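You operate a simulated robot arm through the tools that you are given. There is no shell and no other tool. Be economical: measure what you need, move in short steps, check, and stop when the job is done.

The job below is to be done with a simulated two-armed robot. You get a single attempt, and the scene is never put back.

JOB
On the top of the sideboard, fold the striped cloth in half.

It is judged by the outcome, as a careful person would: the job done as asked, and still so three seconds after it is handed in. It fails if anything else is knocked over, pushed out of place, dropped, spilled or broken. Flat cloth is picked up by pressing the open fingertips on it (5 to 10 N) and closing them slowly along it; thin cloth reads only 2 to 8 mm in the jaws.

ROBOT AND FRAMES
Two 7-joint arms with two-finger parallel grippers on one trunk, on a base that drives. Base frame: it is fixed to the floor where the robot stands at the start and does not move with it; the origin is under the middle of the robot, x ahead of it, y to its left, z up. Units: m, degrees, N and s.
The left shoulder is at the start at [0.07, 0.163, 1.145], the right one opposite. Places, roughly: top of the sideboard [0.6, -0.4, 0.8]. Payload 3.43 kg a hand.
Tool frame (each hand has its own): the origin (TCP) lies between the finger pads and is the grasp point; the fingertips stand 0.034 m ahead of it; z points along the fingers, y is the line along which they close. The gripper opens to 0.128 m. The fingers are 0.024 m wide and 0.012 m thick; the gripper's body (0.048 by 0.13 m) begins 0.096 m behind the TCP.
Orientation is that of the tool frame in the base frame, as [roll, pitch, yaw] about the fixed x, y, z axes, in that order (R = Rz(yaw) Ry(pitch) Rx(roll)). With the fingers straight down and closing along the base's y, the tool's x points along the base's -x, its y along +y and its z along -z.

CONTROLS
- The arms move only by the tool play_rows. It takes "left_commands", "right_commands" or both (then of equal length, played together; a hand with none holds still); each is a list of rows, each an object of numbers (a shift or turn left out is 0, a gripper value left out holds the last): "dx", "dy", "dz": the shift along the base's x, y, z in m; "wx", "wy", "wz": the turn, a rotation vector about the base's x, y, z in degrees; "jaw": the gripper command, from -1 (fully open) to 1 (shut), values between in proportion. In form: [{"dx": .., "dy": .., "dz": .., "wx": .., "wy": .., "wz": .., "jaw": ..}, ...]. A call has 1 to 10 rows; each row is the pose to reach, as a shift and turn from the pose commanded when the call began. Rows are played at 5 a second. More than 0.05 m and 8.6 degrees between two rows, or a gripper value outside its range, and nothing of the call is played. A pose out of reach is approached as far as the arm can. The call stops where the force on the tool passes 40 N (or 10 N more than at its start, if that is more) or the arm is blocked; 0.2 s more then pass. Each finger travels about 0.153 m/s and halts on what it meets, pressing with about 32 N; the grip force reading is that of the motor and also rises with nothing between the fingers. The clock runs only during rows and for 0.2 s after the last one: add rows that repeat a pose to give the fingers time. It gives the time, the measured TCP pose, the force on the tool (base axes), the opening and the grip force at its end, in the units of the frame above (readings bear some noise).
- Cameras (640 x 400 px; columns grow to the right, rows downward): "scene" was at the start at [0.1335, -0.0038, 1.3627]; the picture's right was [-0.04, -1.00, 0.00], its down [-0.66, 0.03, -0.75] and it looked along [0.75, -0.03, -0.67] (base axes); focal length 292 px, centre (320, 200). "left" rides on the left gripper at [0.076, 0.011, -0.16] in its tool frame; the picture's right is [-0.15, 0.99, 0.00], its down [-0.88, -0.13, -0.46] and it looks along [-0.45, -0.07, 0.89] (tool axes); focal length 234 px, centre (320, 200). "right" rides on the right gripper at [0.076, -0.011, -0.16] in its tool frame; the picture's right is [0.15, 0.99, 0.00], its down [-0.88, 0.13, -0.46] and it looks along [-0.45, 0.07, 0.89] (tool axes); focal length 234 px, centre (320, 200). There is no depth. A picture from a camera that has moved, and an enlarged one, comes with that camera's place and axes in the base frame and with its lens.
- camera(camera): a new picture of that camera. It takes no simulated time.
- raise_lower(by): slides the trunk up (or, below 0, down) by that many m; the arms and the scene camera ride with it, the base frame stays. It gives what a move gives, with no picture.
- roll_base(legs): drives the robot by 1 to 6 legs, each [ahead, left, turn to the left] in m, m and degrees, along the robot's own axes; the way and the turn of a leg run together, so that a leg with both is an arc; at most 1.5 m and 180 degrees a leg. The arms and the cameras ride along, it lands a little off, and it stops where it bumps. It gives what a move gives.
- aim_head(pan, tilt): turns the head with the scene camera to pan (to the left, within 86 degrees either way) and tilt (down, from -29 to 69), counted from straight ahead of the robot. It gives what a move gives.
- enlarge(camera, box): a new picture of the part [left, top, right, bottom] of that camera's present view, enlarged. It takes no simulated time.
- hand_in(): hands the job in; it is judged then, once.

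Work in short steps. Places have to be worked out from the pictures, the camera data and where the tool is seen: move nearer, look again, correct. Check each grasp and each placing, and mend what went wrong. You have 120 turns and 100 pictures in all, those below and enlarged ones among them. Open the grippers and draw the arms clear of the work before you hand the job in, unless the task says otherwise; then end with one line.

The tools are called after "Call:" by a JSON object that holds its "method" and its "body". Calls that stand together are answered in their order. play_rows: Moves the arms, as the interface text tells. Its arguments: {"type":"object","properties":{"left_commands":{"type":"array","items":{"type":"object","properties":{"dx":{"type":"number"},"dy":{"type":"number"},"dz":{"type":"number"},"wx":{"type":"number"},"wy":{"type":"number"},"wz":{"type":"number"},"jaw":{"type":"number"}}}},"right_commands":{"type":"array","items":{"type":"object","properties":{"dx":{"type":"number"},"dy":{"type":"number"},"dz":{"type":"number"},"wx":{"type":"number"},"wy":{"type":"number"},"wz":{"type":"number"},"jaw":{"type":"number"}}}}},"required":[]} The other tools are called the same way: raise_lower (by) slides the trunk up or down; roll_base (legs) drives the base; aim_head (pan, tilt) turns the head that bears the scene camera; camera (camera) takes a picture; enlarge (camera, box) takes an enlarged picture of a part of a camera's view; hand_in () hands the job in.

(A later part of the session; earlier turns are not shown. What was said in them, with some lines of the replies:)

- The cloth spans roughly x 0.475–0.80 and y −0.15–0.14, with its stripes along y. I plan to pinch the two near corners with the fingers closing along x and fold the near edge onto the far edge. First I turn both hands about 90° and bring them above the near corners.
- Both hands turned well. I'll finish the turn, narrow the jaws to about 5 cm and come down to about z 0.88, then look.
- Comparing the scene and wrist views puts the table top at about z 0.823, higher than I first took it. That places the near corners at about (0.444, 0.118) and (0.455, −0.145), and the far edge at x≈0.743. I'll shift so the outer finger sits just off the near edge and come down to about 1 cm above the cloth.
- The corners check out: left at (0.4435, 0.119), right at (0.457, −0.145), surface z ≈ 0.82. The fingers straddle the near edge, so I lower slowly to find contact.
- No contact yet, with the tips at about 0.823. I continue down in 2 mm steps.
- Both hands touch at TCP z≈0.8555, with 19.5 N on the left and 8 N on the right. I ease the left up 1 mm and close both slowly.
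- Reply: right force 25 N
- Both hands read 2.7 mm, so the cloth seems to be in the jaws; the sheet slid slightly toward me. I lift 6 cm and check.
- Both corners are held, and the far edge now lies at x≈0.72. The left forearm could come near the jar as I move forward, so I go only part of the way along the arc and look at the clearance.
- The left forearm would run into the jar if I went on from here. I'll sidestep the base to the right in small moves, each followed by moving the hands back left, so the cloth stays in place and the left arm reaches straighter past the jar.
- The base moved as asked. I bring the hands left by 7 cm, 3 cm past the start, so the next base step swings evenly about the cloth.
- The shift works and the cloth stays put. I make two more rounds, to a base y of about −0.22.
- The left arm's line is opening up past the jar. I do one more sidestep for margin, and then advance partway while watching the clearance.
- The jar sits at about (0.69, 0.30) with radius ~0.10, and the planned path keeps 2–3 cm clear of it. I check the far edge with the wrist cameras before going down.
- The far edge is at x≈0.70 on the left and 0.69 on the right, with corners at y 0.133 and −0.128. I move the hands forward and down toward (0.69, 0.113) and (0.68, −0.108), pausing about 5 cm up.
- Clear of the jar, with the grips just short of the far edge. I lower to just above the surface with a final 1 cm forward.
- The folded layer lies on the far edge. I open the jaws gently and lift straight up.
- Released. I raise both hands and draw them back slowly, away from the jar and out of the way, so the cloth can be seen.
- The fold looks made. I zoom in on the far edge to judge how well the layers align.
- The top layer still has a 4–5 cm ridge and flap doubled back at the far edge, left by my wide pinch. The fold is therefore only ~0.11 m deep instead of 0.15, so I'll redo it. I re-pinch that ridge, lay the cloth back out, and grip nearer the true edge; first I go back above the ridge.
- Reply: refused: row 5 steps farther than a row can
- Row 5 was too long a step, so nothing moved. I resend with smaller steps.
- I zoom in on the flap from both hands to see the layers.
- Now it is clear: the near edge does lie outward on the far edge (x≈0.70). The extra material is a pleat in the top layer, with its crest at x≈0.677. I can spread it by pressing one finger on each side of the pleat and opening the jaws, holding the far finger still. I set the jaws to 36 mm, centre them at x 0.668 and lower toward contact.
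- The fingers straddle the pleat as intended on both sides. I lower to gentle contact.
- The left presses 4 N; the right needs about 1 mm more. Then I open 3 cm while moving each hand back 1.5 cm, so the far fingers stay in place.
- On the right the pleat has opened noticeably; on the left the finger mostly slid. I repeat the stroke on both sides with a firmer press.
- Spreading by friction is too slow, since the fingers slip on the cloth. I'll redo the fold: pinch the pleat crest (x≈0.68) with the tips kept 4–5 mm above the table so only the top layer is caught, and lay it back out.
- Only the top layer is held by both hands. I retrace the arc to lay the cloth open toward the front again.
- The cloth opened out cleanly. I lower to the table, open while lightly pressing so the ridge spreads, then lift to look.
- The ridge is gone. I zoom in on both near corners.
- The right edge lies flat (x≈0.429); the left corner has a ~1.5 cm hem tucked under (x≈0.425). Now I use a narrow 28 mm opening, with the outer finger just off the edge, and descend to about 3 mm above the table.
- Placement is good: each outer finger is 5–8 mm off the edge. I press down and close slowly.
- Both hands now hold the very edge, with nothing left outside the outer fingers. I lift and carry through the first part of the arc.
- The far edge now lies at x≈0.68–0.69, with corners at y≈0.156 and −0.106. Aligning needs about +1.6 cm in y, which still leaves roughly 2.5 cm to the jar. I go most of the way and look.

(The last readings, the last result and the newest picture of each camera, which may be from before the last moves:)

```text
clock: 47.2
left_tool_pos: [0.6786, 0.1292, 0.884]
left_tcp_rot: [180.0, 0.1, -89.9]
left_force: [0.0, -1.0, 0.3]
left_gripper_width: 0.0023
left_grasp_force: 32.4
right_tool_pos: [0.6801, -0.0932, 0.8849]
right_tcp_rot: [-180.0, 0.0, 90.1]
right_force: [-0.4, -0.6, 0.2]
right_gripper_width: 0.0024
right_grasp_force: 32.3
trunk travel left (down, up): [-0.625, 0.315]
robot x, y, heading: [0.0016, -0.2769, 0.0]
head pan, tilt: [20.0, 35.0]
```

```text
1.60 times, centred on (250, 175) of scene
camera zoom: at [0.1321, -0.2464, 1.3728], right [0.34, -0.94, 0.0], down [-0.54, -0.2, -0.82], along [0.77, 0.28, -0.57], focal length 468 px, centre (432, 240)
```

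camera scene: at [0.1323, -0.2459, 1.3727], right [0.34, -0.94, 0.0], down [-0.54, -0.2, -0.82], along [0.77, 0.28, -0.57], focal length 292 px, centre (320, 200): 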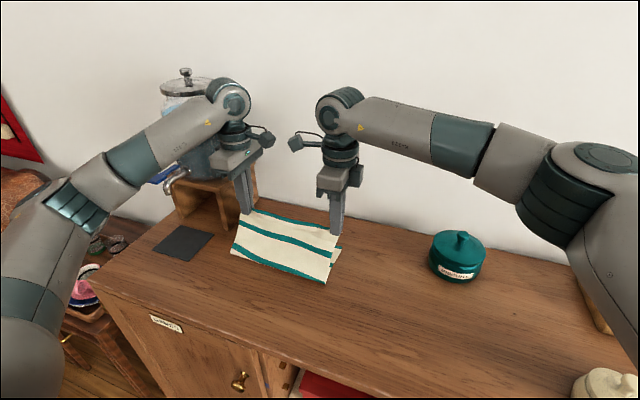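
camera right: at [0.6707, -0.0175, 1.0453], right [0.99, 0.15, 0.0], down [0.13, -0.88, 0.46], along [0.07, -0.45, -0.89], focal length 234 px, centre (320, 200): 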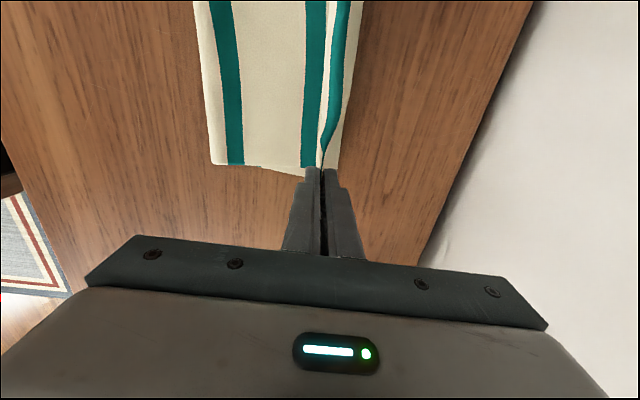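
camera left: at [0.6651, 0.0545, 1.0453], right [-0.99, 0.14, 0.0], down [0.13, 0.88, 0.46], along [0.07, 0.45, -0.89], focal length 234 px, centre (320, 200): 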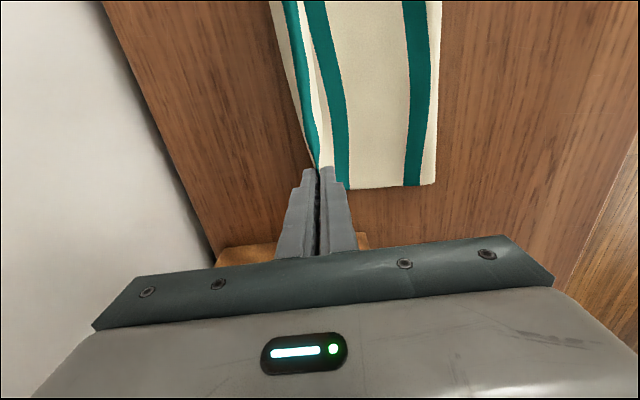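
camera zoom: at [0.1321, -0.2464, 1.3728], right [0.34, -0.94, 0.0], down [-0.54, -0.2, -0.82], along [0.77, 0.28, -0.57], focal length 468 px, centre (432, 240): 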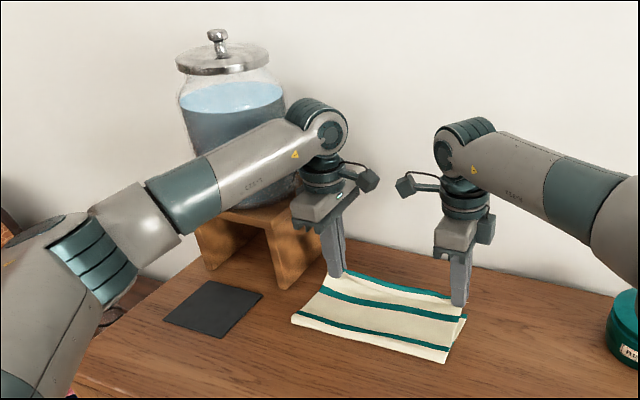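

Clearances are good and the layers are close. I lower to just above the table, open a little and lift away.

Call:
{"method": "play_rows", "body": {"left_commands": [{"dz": -0.012}, {"dz": -0.024}, {"dz": -0.025}, {"dz": -0.025, "jaw": 0.85}, {"dz": -0.025, "jaw": 0.7}, {"dz": -0.025, "jaw": 0.7}, {"dz": -0.01}, {"dz": 0.03}, {"dz": 0.07}, {"dz": 0.07}], "right_commands": [{"dz": -0.012}, {"dz": -0.024}, {"dz": -0.025}, {"dz": -0.025, "jaw": 0.85}, {"dz": -0.025, "jaw": 0.7}, {"dz": -0.025, "jaw": 0.7}, {"dz": -0.01}, {"dz": 0.03}, {"dz": 0.07}, {"dz": 0.07}]}}

Call:
{"method": "camera", "body": {"camera": "left"}}

Call:
{"method": "camera", "body": {"camera": "right"}}

Call:
{"method": "enlarge", "body": {"camera": "scene", "box": [220, 170, 340, 260]}}

```text
clock: 49.4
left_tool_pos: [0.6782, 0.1266, 0.952]
left_tcp_rot: [179.9, -0.1, -89.7]
left_force: [0.1, -0.5, -0.7]
left_gripper_width: 0.0191
left_grasp_force: 0.0
right_tool_pos: [0.6823, -0.093, 0.9552]
right_tcp_rot: [-179.9, 0.1, 90.1]
right_force: [0.0, -0.1, -1.2]
right_gripper_width: 0.0192
right_grasp_force: 0.0
trunk travel left (down, up): [-0.625, 0.315]
robot x, y, heading: [0.001, -0.2762, 0.3]
head pan, tilt: [20.0, 35.0]
```

```text
34 pictures are left
camera left: at [0.6672, 0.0509, 1.1129], right [-0.99, 0.14, 0.0], down [0.13, 0.88, 0.46], along [0.06, 0.45, -0.89], focal length 234 px, centre (320, 200)
```

left: 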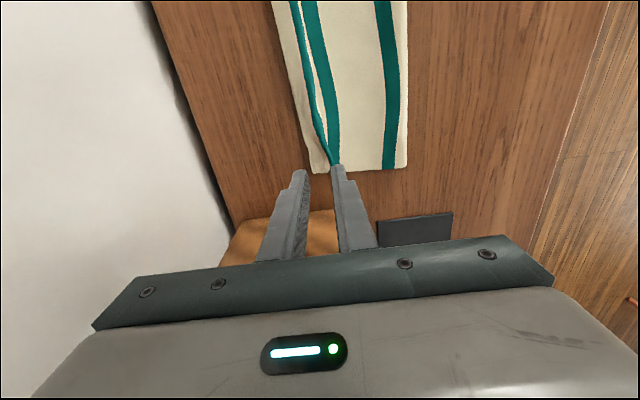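

```text
33 pictures are left
camera right: at [0.6709, -0.0171, 1.1153], right [0.99, 0.15, 0.0], down [0.13, -0.88, 0.46], along [0.07, -0.45, -0.89], focal length 234 px, centre (320, 200)
```

right: 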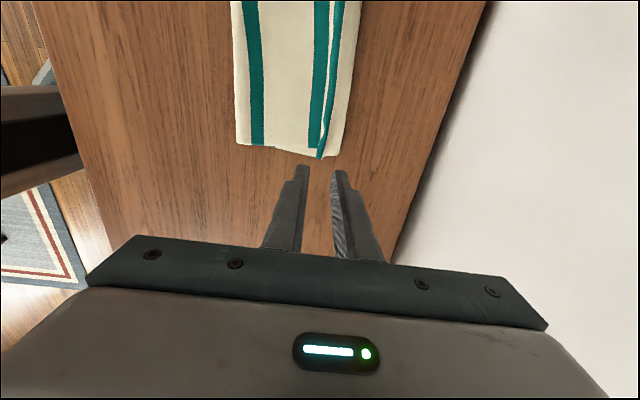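

```text
4.44 times, centred on (280, 215) of scene
camera zoom: at [0.1336, -0.2455, 1.3725], right [0.34, -0.94, 0.0], down [-0.54, -0.2, -0.82], along [0.77, 0.28, -0.57], focal length 1299 px, centre (498, 133)
```

zoom: 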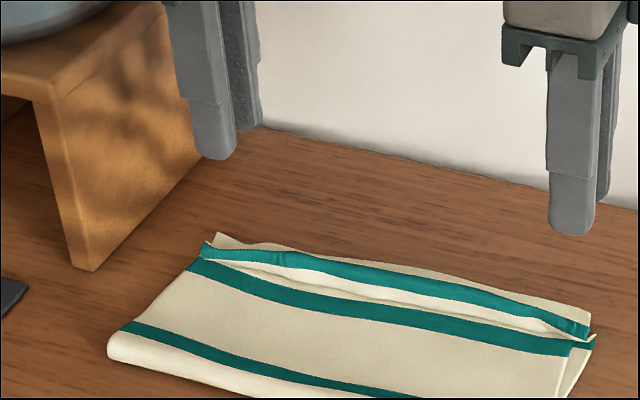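

The outline looks similar to before, so I zoom in to check what the layers are doing.

Call:
{"method": "enlarge", "body": {"camera": "left", "box": [260, 70, 420, 180]}}

Call:
{"method": "enlarge", "body": {"camera": "right", "box": [220, 60, 380, 170]}}

```text
3.64 times, centred on (340, 125) of left
camera zoom: at [0.6672, 0.0509, 1.1129], right [-0.99, 0.14, 0.0], down [0.13, 0.88, 0.46], along [0.06, 0.45, -0.89], focal length 852 px, centre (247, 473)
```

zoom: 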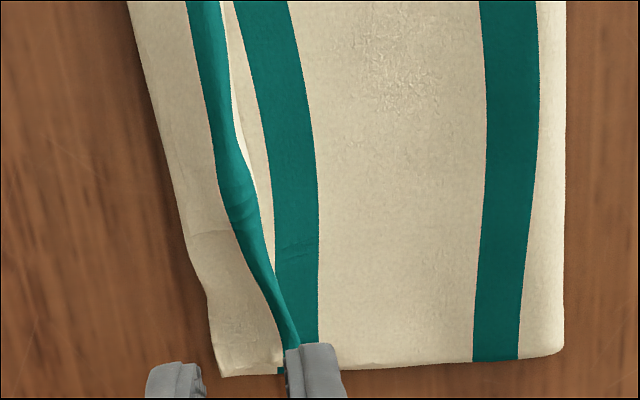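

```text
3.64 times, centred on (300, 115) of right
camera zoom: at [0.6709, -0.0171, 1.1153], right [0.99, 0.15, 0.0], down [0.13, -0.88, 0.46], along [0.07, -0.45, -0.89], focal length 852 px, centre (393, 509)
```

zoom: 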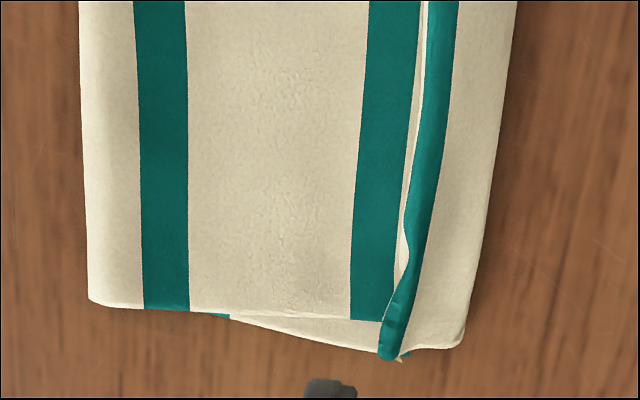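

I now see what happened. The strip held inside the fingers (~4 cm) fell back toward me on release, because the cloth was slack when it touched down. I'll reopen the fold as before, re-grip the edge, then set down short of the far edge and drag the last bit forward, so the cloth trails and the held strip falls outward. First I pinch the flap.

Call:
{"method": "play_rows", "body": {"left_commands": [{"dx": -0.002, "dz": -0.04, "jaw": 0.4}, {"dx": -0.002, "dz": -0.075}, {"dx": -0.002, "dz": -0.091}, {"dx": -0.002, "dz": -0.091}, {"dx": -0.002, "dz": -0.091, "jaw": 0.6}, {"dx": -0.002, "dz": -0.091, "jaw": 0.8}, {"dx": -0.002, "dz": -0.091, "jaw": 1.0}, {"dx": -0.002, "dz": -0.091, "jaw": 1.0}, {"dx": -0.002, "dz": -0.07}, {"dx": -0.002, "dz": -0.05}], "right_commands": [{"dx": 0.004, "dz": -0.04, "jaw": 0.4}, {"dx": 0.004, "dz": -0.075}, {"dx": 0.004, "dz": -0.094}, {"dx": 0.004, "dz": -0.094}, {"dx": 0.004, "dz": -0.094, "jaw": 0.6}, {"dx": 0.004, "dz": -0.094, "jaw": 0.8}, {"dx": 0.004, "dz": -0.094, "jaw": 1.0}, {"dx": 0.004, "dz": -0.094, "jaw": 1.0}, {"dx": 0.004, "dz": -0.07}, {"dx": 0.004, "dz": -0.05}]}}

Call:
{"method": "enlarge", "body": {"camera": "scene", "box": [200, 140, 360, 260]}}

```text
clock: 51.6
left_tool_pos: [0.6755, 0.1268, 0.9031]
left_tcp_rot: [-179.9, 0.0, -89.8]
left_force: [0.1, -0.4, -0.1]
left_gripper_width: 0.0023
left_grasp_force: 32.1
right_tool_pos: [0.6838, -0.0927, 0.9052]
right_tcp_rot: [-180.0, -0.1, 90.1]
right_force: [0.7, 0.0, 0.5]
right_gripper_width: 0.0024
right_grasp_force: 32.1
trunk travel left (down, up): [-0.625, 0.315]
robot x, y, heading: [0.0016, -0.2762, 0.2]
head pan, tilt: [20.0, 35.0]
```

```text
3.33 times, centred on (280, 200) of scene
camera zoom: at [0.1322, -0.2461, 1.3727], right [0.34, -0.94, 0.0], down [-0.54, -0.2, -0.82], along [0.77, 0.28, -0.57], focal length 974 px, centre (453, 200)
```

zoom: 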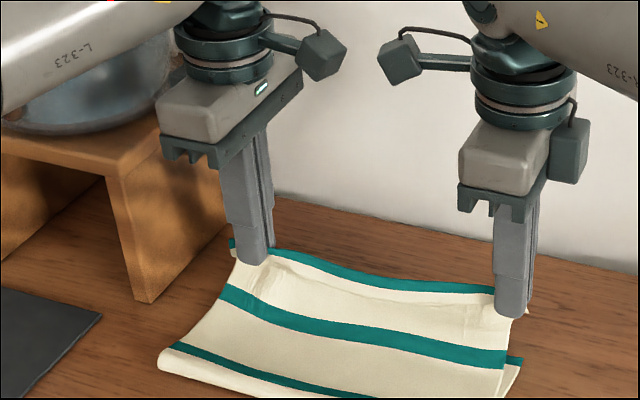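

The lifted layer now looks straight up to its edge stripe. I check with the wrist views whether this grip can be used directly.

Call:
{"method": "enlarge", "body": {"camera": "left", "box": [250, 60, 410, 180]}}

Call:
{"method": "enlarge", "body": {"camera": "right", "box": [220, 60, 380, 180]}}

```text
3.33 times, centred on (330, 120) of left
camera zoom: at [0.6631, 0.051, 1.0632], right [-0.99, 0.14, 0.0], down [0.13, 0.88, 0.46], along [0.06, 0.45, -0.89], focal length 781 px, centre (287, 467)
```

zoom: 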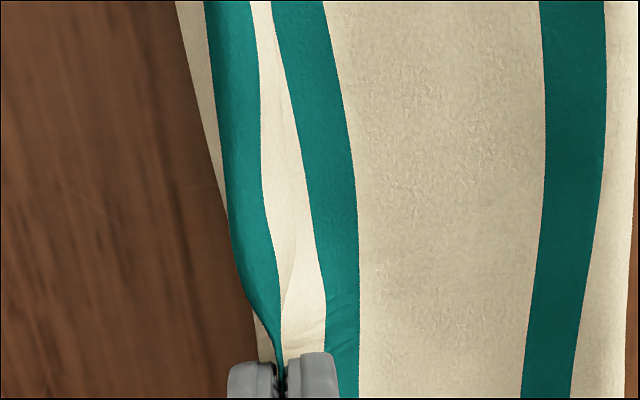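

```text
3.33 times, centred on (300, 120) of right
camera zoom: at [0.6745, -0.0169, 1.0648], right [0.99, 0.15, 0.0], down [0.13, -0.88, 0.46], along [0.07, -0.45, -0.89], focal length 781 px, centre (387, 467)
```

zoom: 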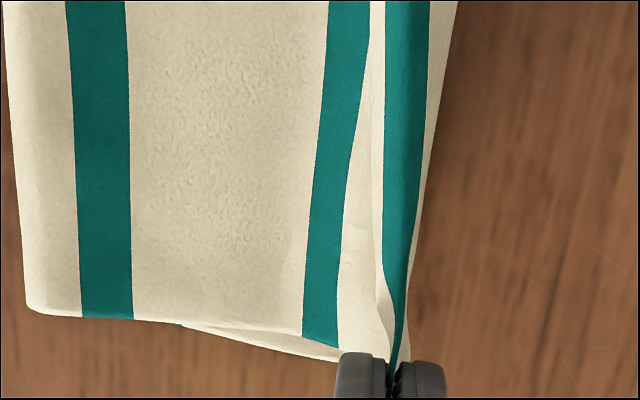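

I lift and draw back a little more, so any remaining loop straightens, then look again.

Call:
{"method": "play_rows", "body": {"left_commands": [{"dz": 0.025}, {"dx": -0.025, "dz": 0.045}, {"dx": -0.05, "dz": 0.05}, {"dx": -0.05, "dz": 0.05}], "right_commands": [{"dz": 0.025}, {"dx": -0.025, "dz": 0.045}, {"dx": -0.05, "dz": 0.05}, {"dx": -0.05, "dz": 0.05}]}}

Call:
{"method": "enlarge", "body": {"camera": "scene", "box": [200, 140, 360, 290]}}

Call:
{"method": "enlarge", "body": {"camera": "left", "box": [220, 40, 420, 190]}}

Call:
{"method": "enlarge", "body": {"camera": "right", "box": [230, 40, 430, 190]}}

```text
clock: 52.6
left_tool_pos: [0.6249, 0.1272, 0.9521]
left_tcp_rot: [179.9, 0.1, -89.8]
left_force: [0.2, -0.6, 0.8]
left_gripper_width: 0.0024
left_grasp_force: 31.6
right_tool_pos: [0.6365, -0.0923, 0.9546]
right_tcp_rot: [-180.0, 0.0, 90.1]
right_force: [-0.1, 0.3, 0.3]
right_gripper_width: 0.0025
right_grasp_force: 32.1
trunk travel left (down, up): [-0.625, 0.315]
robot x, y, heading: [-0.0044, -0.2766, -0.1]
head pan, tilt: [20.0, 35.0]
```

```text
2.67 times, centred on (280, 215) of scene
camera zoom: at [0.1333, -0.246, 1.3726], right [0.34, -0.94, 0.0], down [-0.54, -0.2, -0.82], along [0.77, 0.28, -0.57], focal length 779 px, centre (427, 160)
```

zoom: 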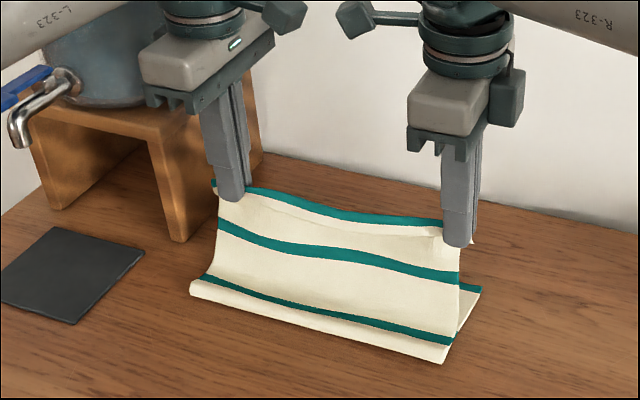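

```text
2.67 times, centred on (320, 115) of left
camera zoom: at [0.613, 0.0517, 1.1135], right [-0.99, 0.14, 0.0], down [0.13, 0.88, 0.46], along [0.06, 0.45, -0.89], focal length 624 px, centre (320, 427)
```

zoom: 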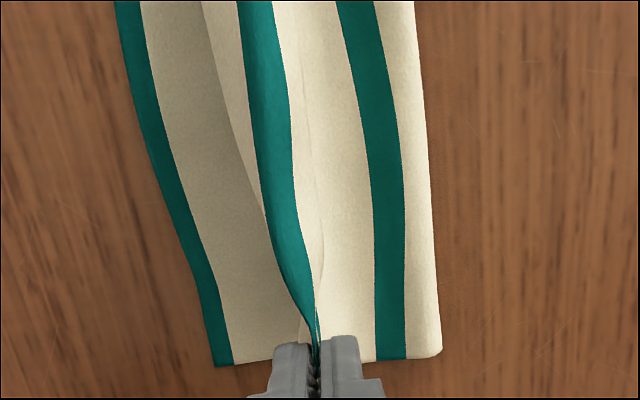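

```text
2.67 times, centred on (330, 115) of right
camera zoom: at [0.6254, -0.0169, 1.114], right [0.99, 0.15, 0.0], down [0.13, -0.88, 0.46], along [0.07, -0.45, -0.89], focal length 624 px, centre (293, 427)
```

zoom: 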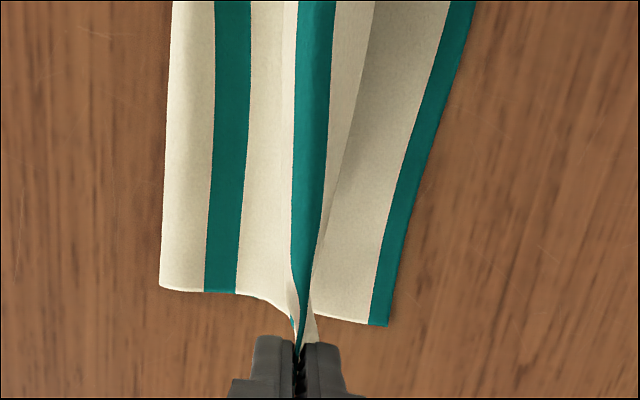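

The hem is still curled over at the grip, so I lay the cloth fully open again at the front and release with a light spreading press.

Call:
{"method": "play_rows", "body": {"left_commands": [{"dx": -0.04, "dz": 0.015}, {"dx": -0.085, "dz": 0.015}, {"dx": -0.12, "dz": -0.01}, {"dx": -0.15, "dz": -0.045}, {"dx": -0.175, "dz": -0.075}, {"dx": -0.19, "dz": -0.092}, {"dx": -0.19, "dz": -0.092}], "right_commands": [{"dx": -0.04, "dz": 0.015}, {"dx": -0.085, "dz": 0.015}, {"dx": -0.12, "dz": -0.01}, {"dx": -0.15, "dz": -0.045}, {"dx": -0.18, "dz": -0.075}, {"dx": -0.198, "dz": -0.0945}, {"dx": -0.198, "dz": -0.0945}]}}

Call:
{"method": "play_rows", "body": {"left_commands": [{"dz": -0.002, "jaw": 0.9}, {"dz": -0.004, "jaw": 0.8}, {"dz": -0.004, "jaw": 0.6}, {"dz": -0.004, "jaw": 0.4}, {"dz": -0.004, "jaw": 0.2}, {"dz": -0.004, "jaw": 0.0}, {"dz": 0.03, "jaw": 0.0}, {"dz": 0.075, "jaw": 0.0}, {"dz": 0.075}], "right_commands": [{"dz": -0.002, "jaw": 0.9}, {"dz": -0.004, "jaw": 0.8}, {"dz": -0.004, "jaw": 0.6}, {"dz": -0.004, "jaw": 0.4}, {"dz": -0.004, "jaw": 0.2}, {"dz": -0.004, "jaw": 0.0}, {"dz": 0.03, "jaw": 0.0}, {"dz": 0.075, "jaw": 0.0}, {"dz": 0.075}]}}

Call:
{"method": "enlarge", "body": {"camera": "left", "box": [210, 60, 430, 200]}}

Call:
{"method": "enlarge", "body": {"camera": "right", "box": [220, 60, 440, 200]}}

```text
clock: 54.2
left_tool_pos: [0.4358, 0.1273, 0.8598]
left_tcp_rot: [-179.9, 0.1, -89.9]
left_force: [0.1, -0.1, -0.4]
left_gripper_width: 0.0029
left_grasp_force: 32.2
right_tool_pos: [0.4374, -0.0933, 0.8611]
right_tcp_rot: [180.0, 0.0, 90.1]
right_force: [0.5, -0.2, -0.5]
right_gripper_width: 0.0026
right_grasp_force: 31.9
trunk travel left (down, up): [-0.625, 0.315]
robot x, y, heading: [0.0028, -0.2789, -0.0]
head pan, tilt: [20.0, 35.0]
```

```text
clock: 56.2
left_tool_pos: [0.435, 0.1276, 0.933]
left_tcp_rot: [179.9, 0.0, -89.8]
left_force: [1.3, -0.6, -0.1]
left_gripper_width: 0.0641
left_grasp_force: 0.1
right_tool_pos: [0.439, -0.0905, 0.9351]
right_tcp_rot: [-179.9, 0.1, 90.1]
right_force: [-0.2, -0.4, 0.0]
right_gripper_width: 0.064
right_grasp_force: 0.1
trunk travel left (down, up): [-0.625, 0.315]
robot x, y, heading: [-0.0026, -0.278, 0.2]
head pan, tilt: [20.0, 35.0]
```

```text
2.86 times, centred on (320, 130) of left
camera zoom: at [0.4237, 0.0528, 1.0949], right [-0.99, 0.14, 0.0], down [0.13, 0.88, 0.46], along [0.06, 0.45, -0.89], focal length 669 px, centre (320, 400)
```

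zoom: 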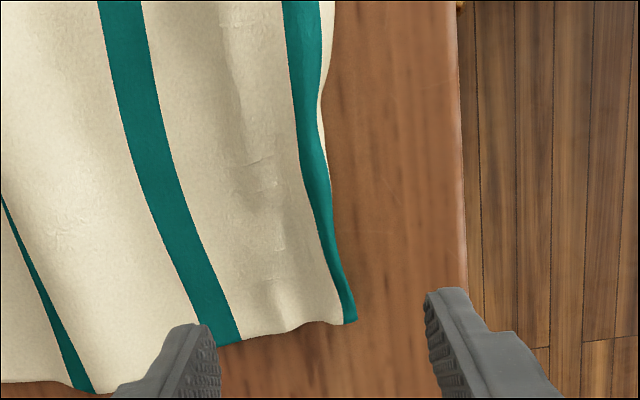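

```text
2.86 times, centred on (330, 130) of right
camera zoom: at [0.4289, -0.0159, 1.0948], right [0.99, 0.15, 0.0], down [0.13, -0.88, 0.46], along [0.07, -0.45, -0.89], focal length 669 px, centre (291, 400)
```

zoom: 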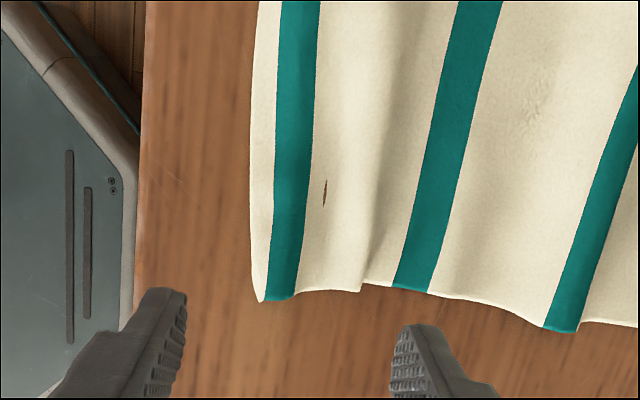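

The crease always ends up on the wrong side because the grip itself cannot turn over, so the strip gripped must be tiny. I now pinch with only a 14 mm opening right on the edge, so I position there and check.

Call:
{"method": "play_rows", "body": {"left_commands": [{"dx": -0.0095, "dy": 0.003, "jaw": 0.77}, {"dx": -0.0095, "dy": 0.003, "dz": -0.04}, {"dx": -0.0095, "dy": 0.003, "dz": -0.068}, {"dx": -0.0095, "dy": 0.003, "dz": -0.073}, {"dx": -0.0095, "dy": 0.003, "dz": -0.073}], "right_commands": [{"dx": -0.008, "dy": 0.002, "jaw": 0.77}, {"dx": -0.008, "dy": 0.002, "dz": -0.04}, {"dx": -0.008, "dy": 0.002, "dz": -0.068}, {"dx": -0.008, "dy": 0.002, "dz": -0.075}, {"dx": -0.008, "dy": 0.002, "dz": -0.075}]}}

Call:
{"method": "enlarge", "body": {"camera": "left", "box": [260, 110, 380, 190]}}

Call:
{"method": "enlarge", "body": {"camera": "right", "box": [260, 110, 380, 190]}}

```text
clock: 57.4
left_tool_pos: [0.4253, 0.1308, 0.8625]
left_tcp_rot: [-180.0, 0.0, -89.7]
left_force: [0.3, 0.4, 1.2]
left_gripper_width: 0.0145
left_grasp_force: 0.0
right_tool_pos: [0.4315, -0.0921, 0.8559]
right_tcp_rot: [-179.7, 0.0, 90.1]
right_force: [-0.7, -0.5, -1.7]
right_gripper_width: 0.0148
right_grasp_force: 0.0
trunk travel left (down, up): [-0.625, 0.315]
robot x, y, heading: [0.0019, -0.276, 0.1]
head pan, tilt: [20.0, 35.0]
```

```text
5.00 times, centred on (320, 150) of left
camera zoom: at [0.4137, 0.0559, 1.0231], right [-0.99, 0.14, 0.0], down [0.13, 0.88, 0.46], along [0.06, 0.45, -0.89], focal length 1171 px, centre (320, 450)
```

zoom: 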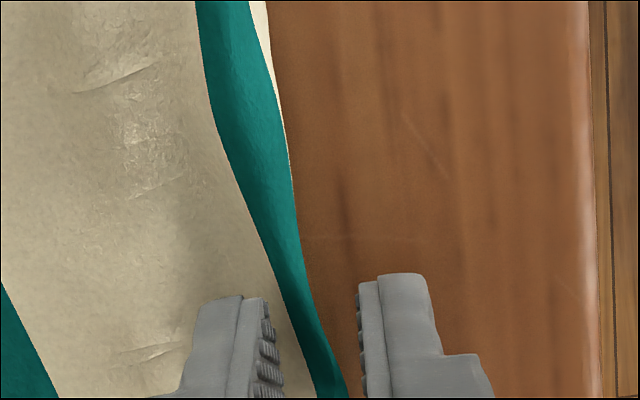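

```text
5.00 times, centred on (320, 150) of right
camera zoom: at [0.4212, -0.0159, 1.0177], right [0.99, 0.15, 0.0], down [0.13, -0.88, 0.46], along [0.07, -0.45, -0.89], focal length 1171 px, centre (320, 450)
```

zoom: 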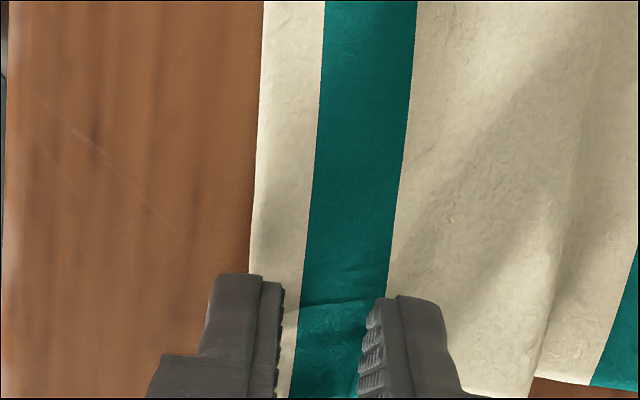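

The right outer finger sits on the hem, so I raise it slightly and shift it 7 mm outward. The left is well placed. Then I press and close both.

Call:
{"method": "play_rows", "body": {"left_commands": [{}, {}, {"dz": -0.003}, {"dz": -0.0075}, {"dz": -0.0075}, {"dz": -0.0075, "jaw": 0.83}, {"dz": -0.0075, "jaw": 0.89}, {"dz": -0.0075, "jaw": 0.95}, {"dz": -0.0075, "jaw": 1}, {"dz": -0.0075, "jaw": 1}], "right_commands": [{"dz": 0.008}, {"dz": 0.008, "dx": -0.007}, {"dz": 0.004, "dx": -0.007}, {"dz": -0.003, "dx": -0.007}, {"dz": -0.003, "dx": -0.007}, {"dz": -0.003, "dx": -0.007, "jaw": 0.83}, {"dz": -0.003, "dx": -0.007, "jaw": 0.89}, {"dz": -0.003, "dx": -0.007, "jaw": 0.95}, {"dz": -0.003, "dx": -0.007, "jaw": 1}, {"dz": -0.003, "dx": -0.007, "jaw": 1}]}}

Call:
{"method": "enlarge", "body": {"camera": "left", "box": [260, 110, 380, 190]}}

Call:
{"method": "enlarge", "body": {"camera": "right", "box": [260, 110, 380, 190]}}

```text
clock: 59.6
left_tool_pos: [0.4259, 0.1313, 0.856]
left_tcp_rot: [180.0, 0.2, -89.9]
left_force: [1.0, -0.7, 8.1]
left_gripper_width: 0.0025
left_grasp_force: 32.0
right_tool_pos: [0.4244, -0.0912, 0.8565]
right_tcp_rot: [-180.0, 0.0, 90.1]
right_force: [0.0, -0.6, 0.4]
right_gripper_width: 0.0001
right_grasp_force: 32.0
trunk travel left (down, up): [-0.625, 0.315]
robot x, y, heading: [0.001, -0.2749, -0.0]
head pan, tilt: [20.0, 35.0]
```

```text
5.00 times, centred on (320, 150) of left
camera zoom: at [0.4139, 0.0554, 1.0165], right [-0.99, 0.14, 0.0], down [0.13, 0.88, 0.46], along [0.07, 0.45, -0.89], focal length 1171 px, centre (320, 450)
```

zoom: 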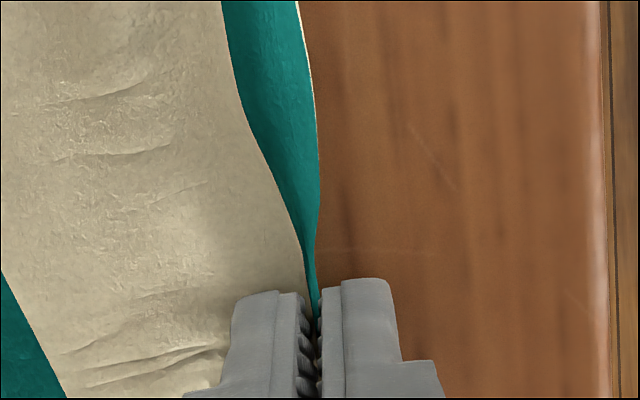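

```text
5.00 times, centred on (320, 150) of right
camera zoom: at [0.4134, -0.0159, 1.0164], right [0.99, 0.15, 0.0], down [0.13, -0.88, 0.46], along [0.07, -0.45, -0.89], focal length 1171 px, centre (320, 450)
```

zoom: 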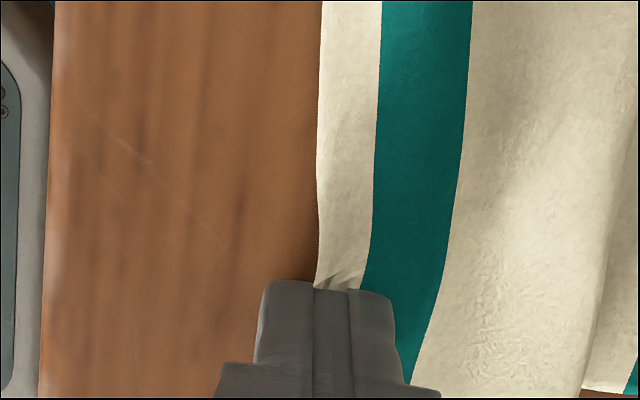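

The left grip is good; the right closed on nothing, as it was barely touching. I retry the right with a slightly wider opening, 4 mm further in and pressed about 3 mm lower.

Call:
{"method": "play_rows", "body": {"right_commands": [{"dz": 0.008}, {"dz": 0.008, "dx": 0.005, "jaw": 0.72}, {"dz": 0.002, "dx": 0.005}, {"dz": -0.003, "dx": 0.005}, {"dz": -0.003, "dx": 0.005}, {"dz": -0.003, "dx": 0.005, "jaw": 0.79}, {"dz": -0.003, "dx": 0.005, "jaw": 0.86}, {"dz": -0.003, "dx": 0.005, "jaw": 0.93}, {"dz": -0.003, "dx": 0.005, "jaw": 1}, {"dz": -0.003, "dx": 0.005, "jaw": 1}]}}

Call:
{"method": "enlarge", "body": {"camera": "right", "box": [260, 110, 380, 190]}}

```text
clock: 61.8
left_tool_pos: [0.4227, 0.1306, 0.8561]
left_tcp_rot: [-179.9, 0.1, -89.9]
left_force: [-0.8, -0.5, 1.3]
left_gripper_width: 0.0023
left_grasp_force: 32.4
right_tool_pos: [0.4276, -0.0897, 0.8558]
right_tcp_rot: [180.0, -0.1, 90.1]
right_force: [1.8, 2.3, 37.7]
right_gripper_width: 0.0016
right_grasp_force: 31.9
trunk travel left (down, up): [-0.625, 0.315]
robot x, y, heading: [0.0005, -0.2732, 0.3]
head pan, tilt: [20.0, 35.0]
```

```text
5.00 times, centred on (320, 150) of right
camera zoom: at [0.4159, -0.0156, 1.0157], right [0.99, 0.15, 0.0], down [0.13, -0.88, 0.45], along [0.07, -0.45, -0.89], focal length 1171 px, centre (320, 450)
```

zoom: 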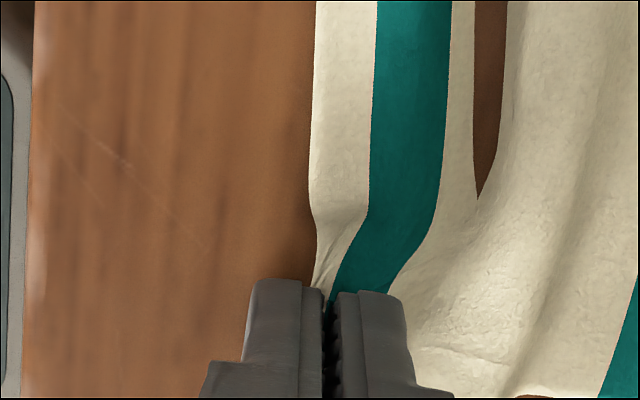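

The right now reads 1.6 mm and the hem enters the jaws. I lift both and go through the first part of the arc, then check the grips.

Call:
{"method": "play_rows", "body": {"left_commands": [{"dz": 0.02}, {"dx": 0.005, "dz": 0.045}, {"dx": 0.025, "dz": 0.075}, {"dx": 0.055, "dz": 0.095}, {"dx": 0.09, "dz": 0.105}, {"dx": 0.125, "dz": 0.105}, {"dx": 0.155, "dz": 0.1}, {"dx": 0.155, "dz": 0.1}], "right_commands": [{"dz": 0.02}, {"dx": 0.005, "dz": 0.045}, {"dx": 0.025, "dz": 0.075}, {"dx": 0.055, "dz": 0.095}, {"dx": 0.09, "dz": 0.105}, {"dx": 0.125, "dz": 0.105}, {"dx": 0.155, "dz": 0.1}, {"dx": 0.155, "dz": 0.1}]}}

Call:
{"method": "enlarge", "body": {"camera": "scene", "box": [190, 130, 370, 290]}}

Call:
{"method": "enlarge", "body": {"camera": "right", "box": [230, 40, 430, 190]}}

```text
clock: 63.6
left_tool_pos: [0.5794, 0.1281, 0.9549]
left_tcp_rot: [-180.0, 0.0, -89.9]
left_force: [-0.4, 0.3, -0.9]
left_gripper_width: 0.0025
left_grasp_force: 31.9
right_tool_pos: [0.5826, -0.0902, 0.9529]
right_tcp_rot: [179.9, 0.0, 90.1]
right_force: [-0.1, 0.1, 0.5]
right_gripper_width: 0.0013
right_grasp_force: 32.0
trunk travel left (down, up): [-0.625, 0.315]
robot x, y, heading: [-0.0011, -0.2758, 0.1]
head pan, tilt: [20.0, 35.0]
```

```text
2.50 times, centred on (280, 210) of scene
camera zoom: at [0.1316, -0.2458, 1.3728], right [0.34, -0.94, 0.0], down [-0.54, -0.2, -0.82], along [0.77, 0.28, -0.57], focal length 731 px, centre (420, 175)
```

zoom: 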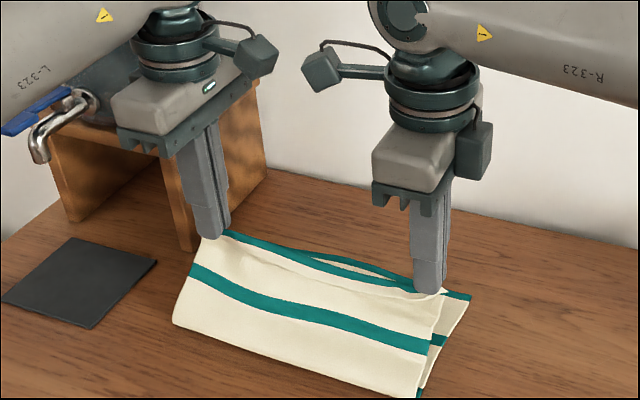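

```text
2.67 times, centred on (330, 115) of right
camera zoom: at [0.572, -0.0141, 1.1133], right [0.99, 0.15, 0.0], down [0.13, -0.88, 0.46], along [0.07, -0.45, -0.89], focal length 624 px, centre (293, 427)
```

zoom: 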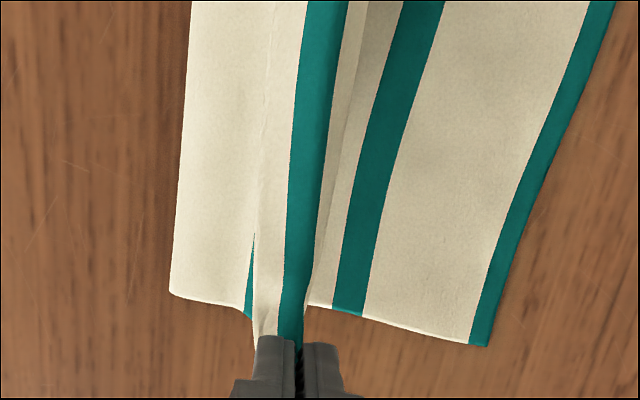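

Both hands hold just the hem. The far corners are at about x 0.675–0.68. I come down short, at x≈0.64, then draw forward low, so the cloth trails and the slack goes into the front fold.

Call:
{"method": "play_rows", "body": {"left_commands": [{"dx": 0.025, "dz": -0.02}, {"dx": 0.042, "dz": -0.05}, {"dx": 0.052, "dz": -0.075}, {"dx": 0.06, "dz": -0.089}, {"dx": 0.075, "dz": -0.091}, {"dx": 0.09, "dz": -0.092}, {"dx": 0.098, "dz": -0.093}, {"dx": 0.098, "dz": -0.093}], "right_commands": [{"dx": 0.025, "dz": -0.02}, {"dx": 0.042, "dz": -0.05}, {"dx": 0.052, "dz": -0.075}, {"dx": 0.06, "dz": -0.087}, {"dx": 0.075, "dz": -0.089}, {"dx": 0.09, "dz": -0.09}, {"dx": 0.1, "dz": -0.091}, {"dx": 0.1, "dz": -0.091}]}}

Call:
{"method": "enlarge", "body": {"camera": "left", "box": [240, 40, 440, 190]}}

Call:
{"method": "enlarge", "body": {"camera": "right", "box": [200, 40, 400, 190]}}

```text
clock: 65.4
left_tool_pos: [0.6796, 0.1311, 0.8639]
left_tcp_rot: [180.0, -0.1, -89.8]
left_force: [0.6, 0.0, 1.3]
left_gripper_width: 0.0023
left_grasp_force: 31.6
right_tool_pos: [0.6824, -0.0915, 0.8632]
right_tcp_rot: [180.0, 0.0, 90.1]
right_force: [1.2, -0.1, 0.7]
right_gripper_width: 0.0013
right_grasp_force: 32.1
trunk travel left (down, up): [-0.625, 0.315]
robot x, y, heading: [-0.0014, -0.2775, -0.2]
head pan, tilt: [20.0, 35.0]
```

```text
2.67 times, centred on (340, 115) of left
camera zoom: at [0.6674, 0.0559, 1.0233], right [-0.99, 0.14, 0.0], down [0.13, 0.88, 0.46], along [0.07, 0.45, -0.89], focal length 624 px, centre (267, 427)
```

zoom: 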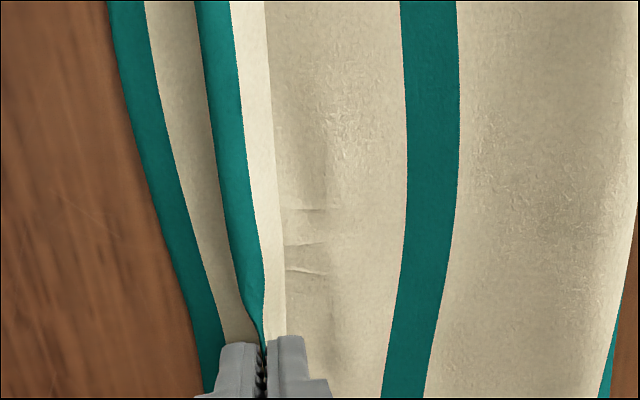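

```text
2.67 times, centred on (300, 115) of right
camera zoom: at [0.6724, -0.0156, 1.0226], right [0.99, 0.15, 0.0], down [0.13, -0.88, 0.46], along [0.07, -0.45, -0.89], focal length 624 px, centre (373, 427)
```

zoom: 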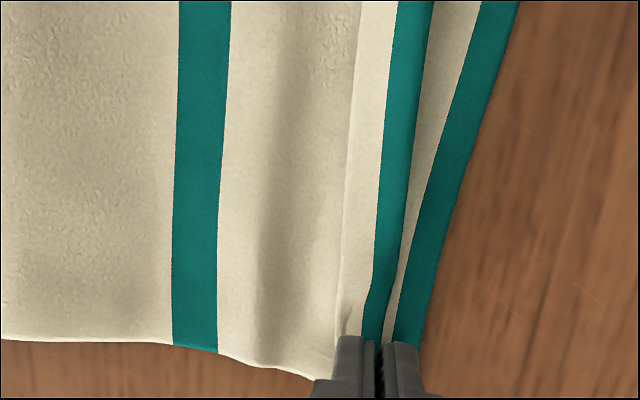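

Much better: the bottom stripe shows right beside the top edge and the fold is deep, with just a ~1.5 cm hem turned back. I release gently and lift off.

Call:
{"method": "play_rows", "body": {"left_commands": [{"dx": 0.004}, {"dx": 0.004, "dz": -0.002}, {"dx": 0.004, "dz": -0.002, "jaw": 0.88}, {"dx": 0.004, "dz": -0.002, "jaw": 0.75}, {"dx": 0.004, "dz": -0.002, "jaw": 0.7}, {"dx": 0.004, "dz": 0.01}, {"dx": 0.004, "dz": 0.04}, {"dx": 0.004, "dz": 0.08}, {"dx": 0.004, "dz": 0.08}], "right_commands": [{"dx": 0.004}, {"dx": 0.004, "dz": -0.002}, {"dx": 0.004, "dz": -0.002, "jaw": 0.88}, {"dx": 0.004, "dz": -0.002, "jaw": 0.75}, {"dx": 0.004, "dz": -0.002, "jaw": 0.7}, {"dx": 0.004, "dz": 0.01}, {"dx": 0.004, "dz": 0.04}, {"dx": 0.004, "dz": 0.08}, {"dx": 0.004, "dz": 0.08}]}}

Call:
{"method": "enlarge", "body": {"camera": "scene", "box": [210, 170, 350, 270]}}

Call:
{"method": "enlarge", "body": {"camera": "left", "box": [250, 40, 450, 190]}}

```text
clock: 67.4
left_tool_pos: [0.6817, 0.1336, 0.9421]
left_tcp_rot: [179.9, 0.0, -89.8]
left_force: [0.1, 0.6, -0.5]
left_gripper_width: 0.019
left_grasp_force: 0.1
right_tool_pos: [0.6885, -0.0917, 0.9422]
right_tcp_rot: [-180.0, 0.0, 90.1]
right_force: [-0.1, -0.7, 0.2]
right_gripper_width: 0.0192
right_grasp_force: 0.0
trunk travel left (down, up): [-0.625, 0.315]
robot x, y, heading: [0.003, -0.2765, 0.0]
head pan, tilt: [20.0, 35.0]
```

```text
4.00 times, centred on (280, 220) of scene
camera zoom: at [0.1336, -0.2455, 1.3725], right [0.34, -0.94, 0.0], down [-0.54, -0.2, -0.82], along [0.77, 0.28, -0.57], focal length 1169 px, centre (480, 120)
```

zoom: 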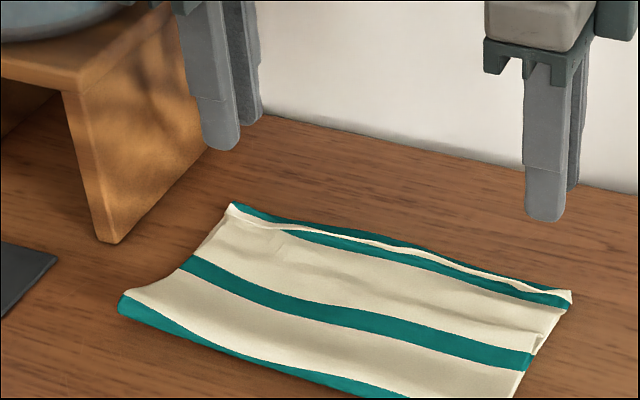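

```text
2.67 times, centred on (350, 115) of left
camera zoom: at [0.6709, 0.0581, 1.1032], right [-0.99, 0.14, 0.0], down [0.13, 0.88, 0.46], along [0.06, 0.45, -0.89], focal length 624 px, centre (240, 427)
```

zoom: 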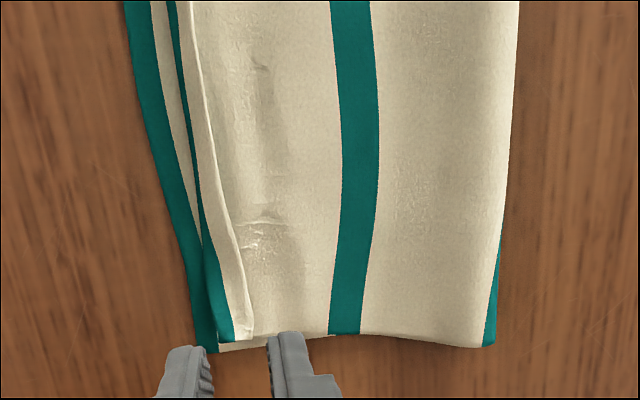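

The fold is now clean: ~0.13 m deep, the layers' edges agree to about a centimetre and the sides line up. I raise both hands, draw them clear and open the grippers.

Call:
{"method": "play_rows", "body": {"left_commands": [{"dz": 0.03}, {"dz": 0.06, "dx": -0.02}, {"dz": 0.08, "dx": -0.06}, {"dz": 0.08, "dx": -0.1}, {"dz": 0.08, "dx": -0.14}, {"dz": 0.08, "dx": -0.18}, {"dz": 0.08, "dx": -0.22}, {"dz": 0.08, "dx": -0.26}, {"dz": 0.08, "dx": -0.26, "jaw": -0.5}], "right_commands": [{"dz": 0.03}, {"dz": 0.06, "dx": -0.02}, {"dz": 0.08, "dx": -0.05, "dy": -0.02}, {"dz": 0.08, "dx": -0.08, "dy": -0.05}, {"dz": 0.08, "dx": -0.11, "dy": -0.08}, {"dz": 0.08, "dx": -0.14, "dy": -0.11}, {"dz": 0.08, "dx": -0.17, "dy": -0.14}, {"dz": 0.08, "dx": -0.19, "dy": -0.17}, {"dz": 0.08, "dx": -0.19, "dy": -0.17, "jaw": -0.5}]}}

Call:
{"method": "camera", "body": {"camera": "scene"}}

Call:
{"method": "enlarge", "body": {"camera": "scene", "box": [210, 170, 350, 280]}}

```text
clock: 69.4
left_tool_pos: [0.4233, 0.1311, 1.02]
left_tcp_rot: [179.9, 0.0, -89.8]
left_force: [1.0, 0.1, 0.3]
left_gripper_width: 0.0962
left_grasp_force: 0.0
right_tool_pos: [0.4973, -0.2601, 1.019]
right_tcp_rot: [-179.9, 0.0, 90.1]
right_force: [-0.7, 0.9, -0.5]
right_gripper_width: 0.096
right_grasp_force: 0.1
trunk travel left (down, up): [-0.625, 0.315]
robot x, y, heading: [0.0009, -0.273, 0.3]
head pan, tilt: [20.0, 35.0]
```

```text
10 pictures are left
camera scene: at [0.1339, -0.2452, 1.3725], right [0.34, -0.94, 0.0], down [-0.54, -0.2, -0.82], along [0.77, 0.28, -0.57], focal length 292 px, centre (320, 200)
```

scene: 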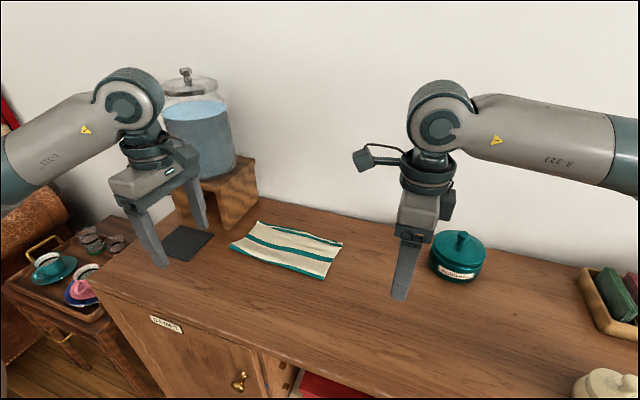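

```text
3.64 times, centred on (280, 225) of scene
camera zoom: at [0.1339, -0.2452, 1.3725], right [0.34, -0.94, 0.0], down [-0.54, -0.2, -0.82], along [0.77, 0.28, -0.57], focal length 1063 px, centre (466, 109)
```

zoom: 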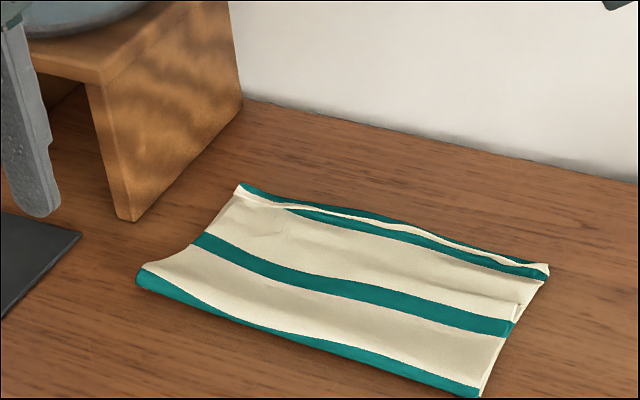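

The cloth is folded neatly in half, both hands are clear with the grippers open, and the jar, pot and other items stand where they were. I hand in.

Call:
{"method": "hand_in", "body": {}}

```text
The job is handed in.
```

The striped cloth is folded in half on top of the sideboard: the edges meet within about 1 cm, except for a turned-back hem of about 1 cm along the far edge. In the last picture nothing else looked moved or knocked over.
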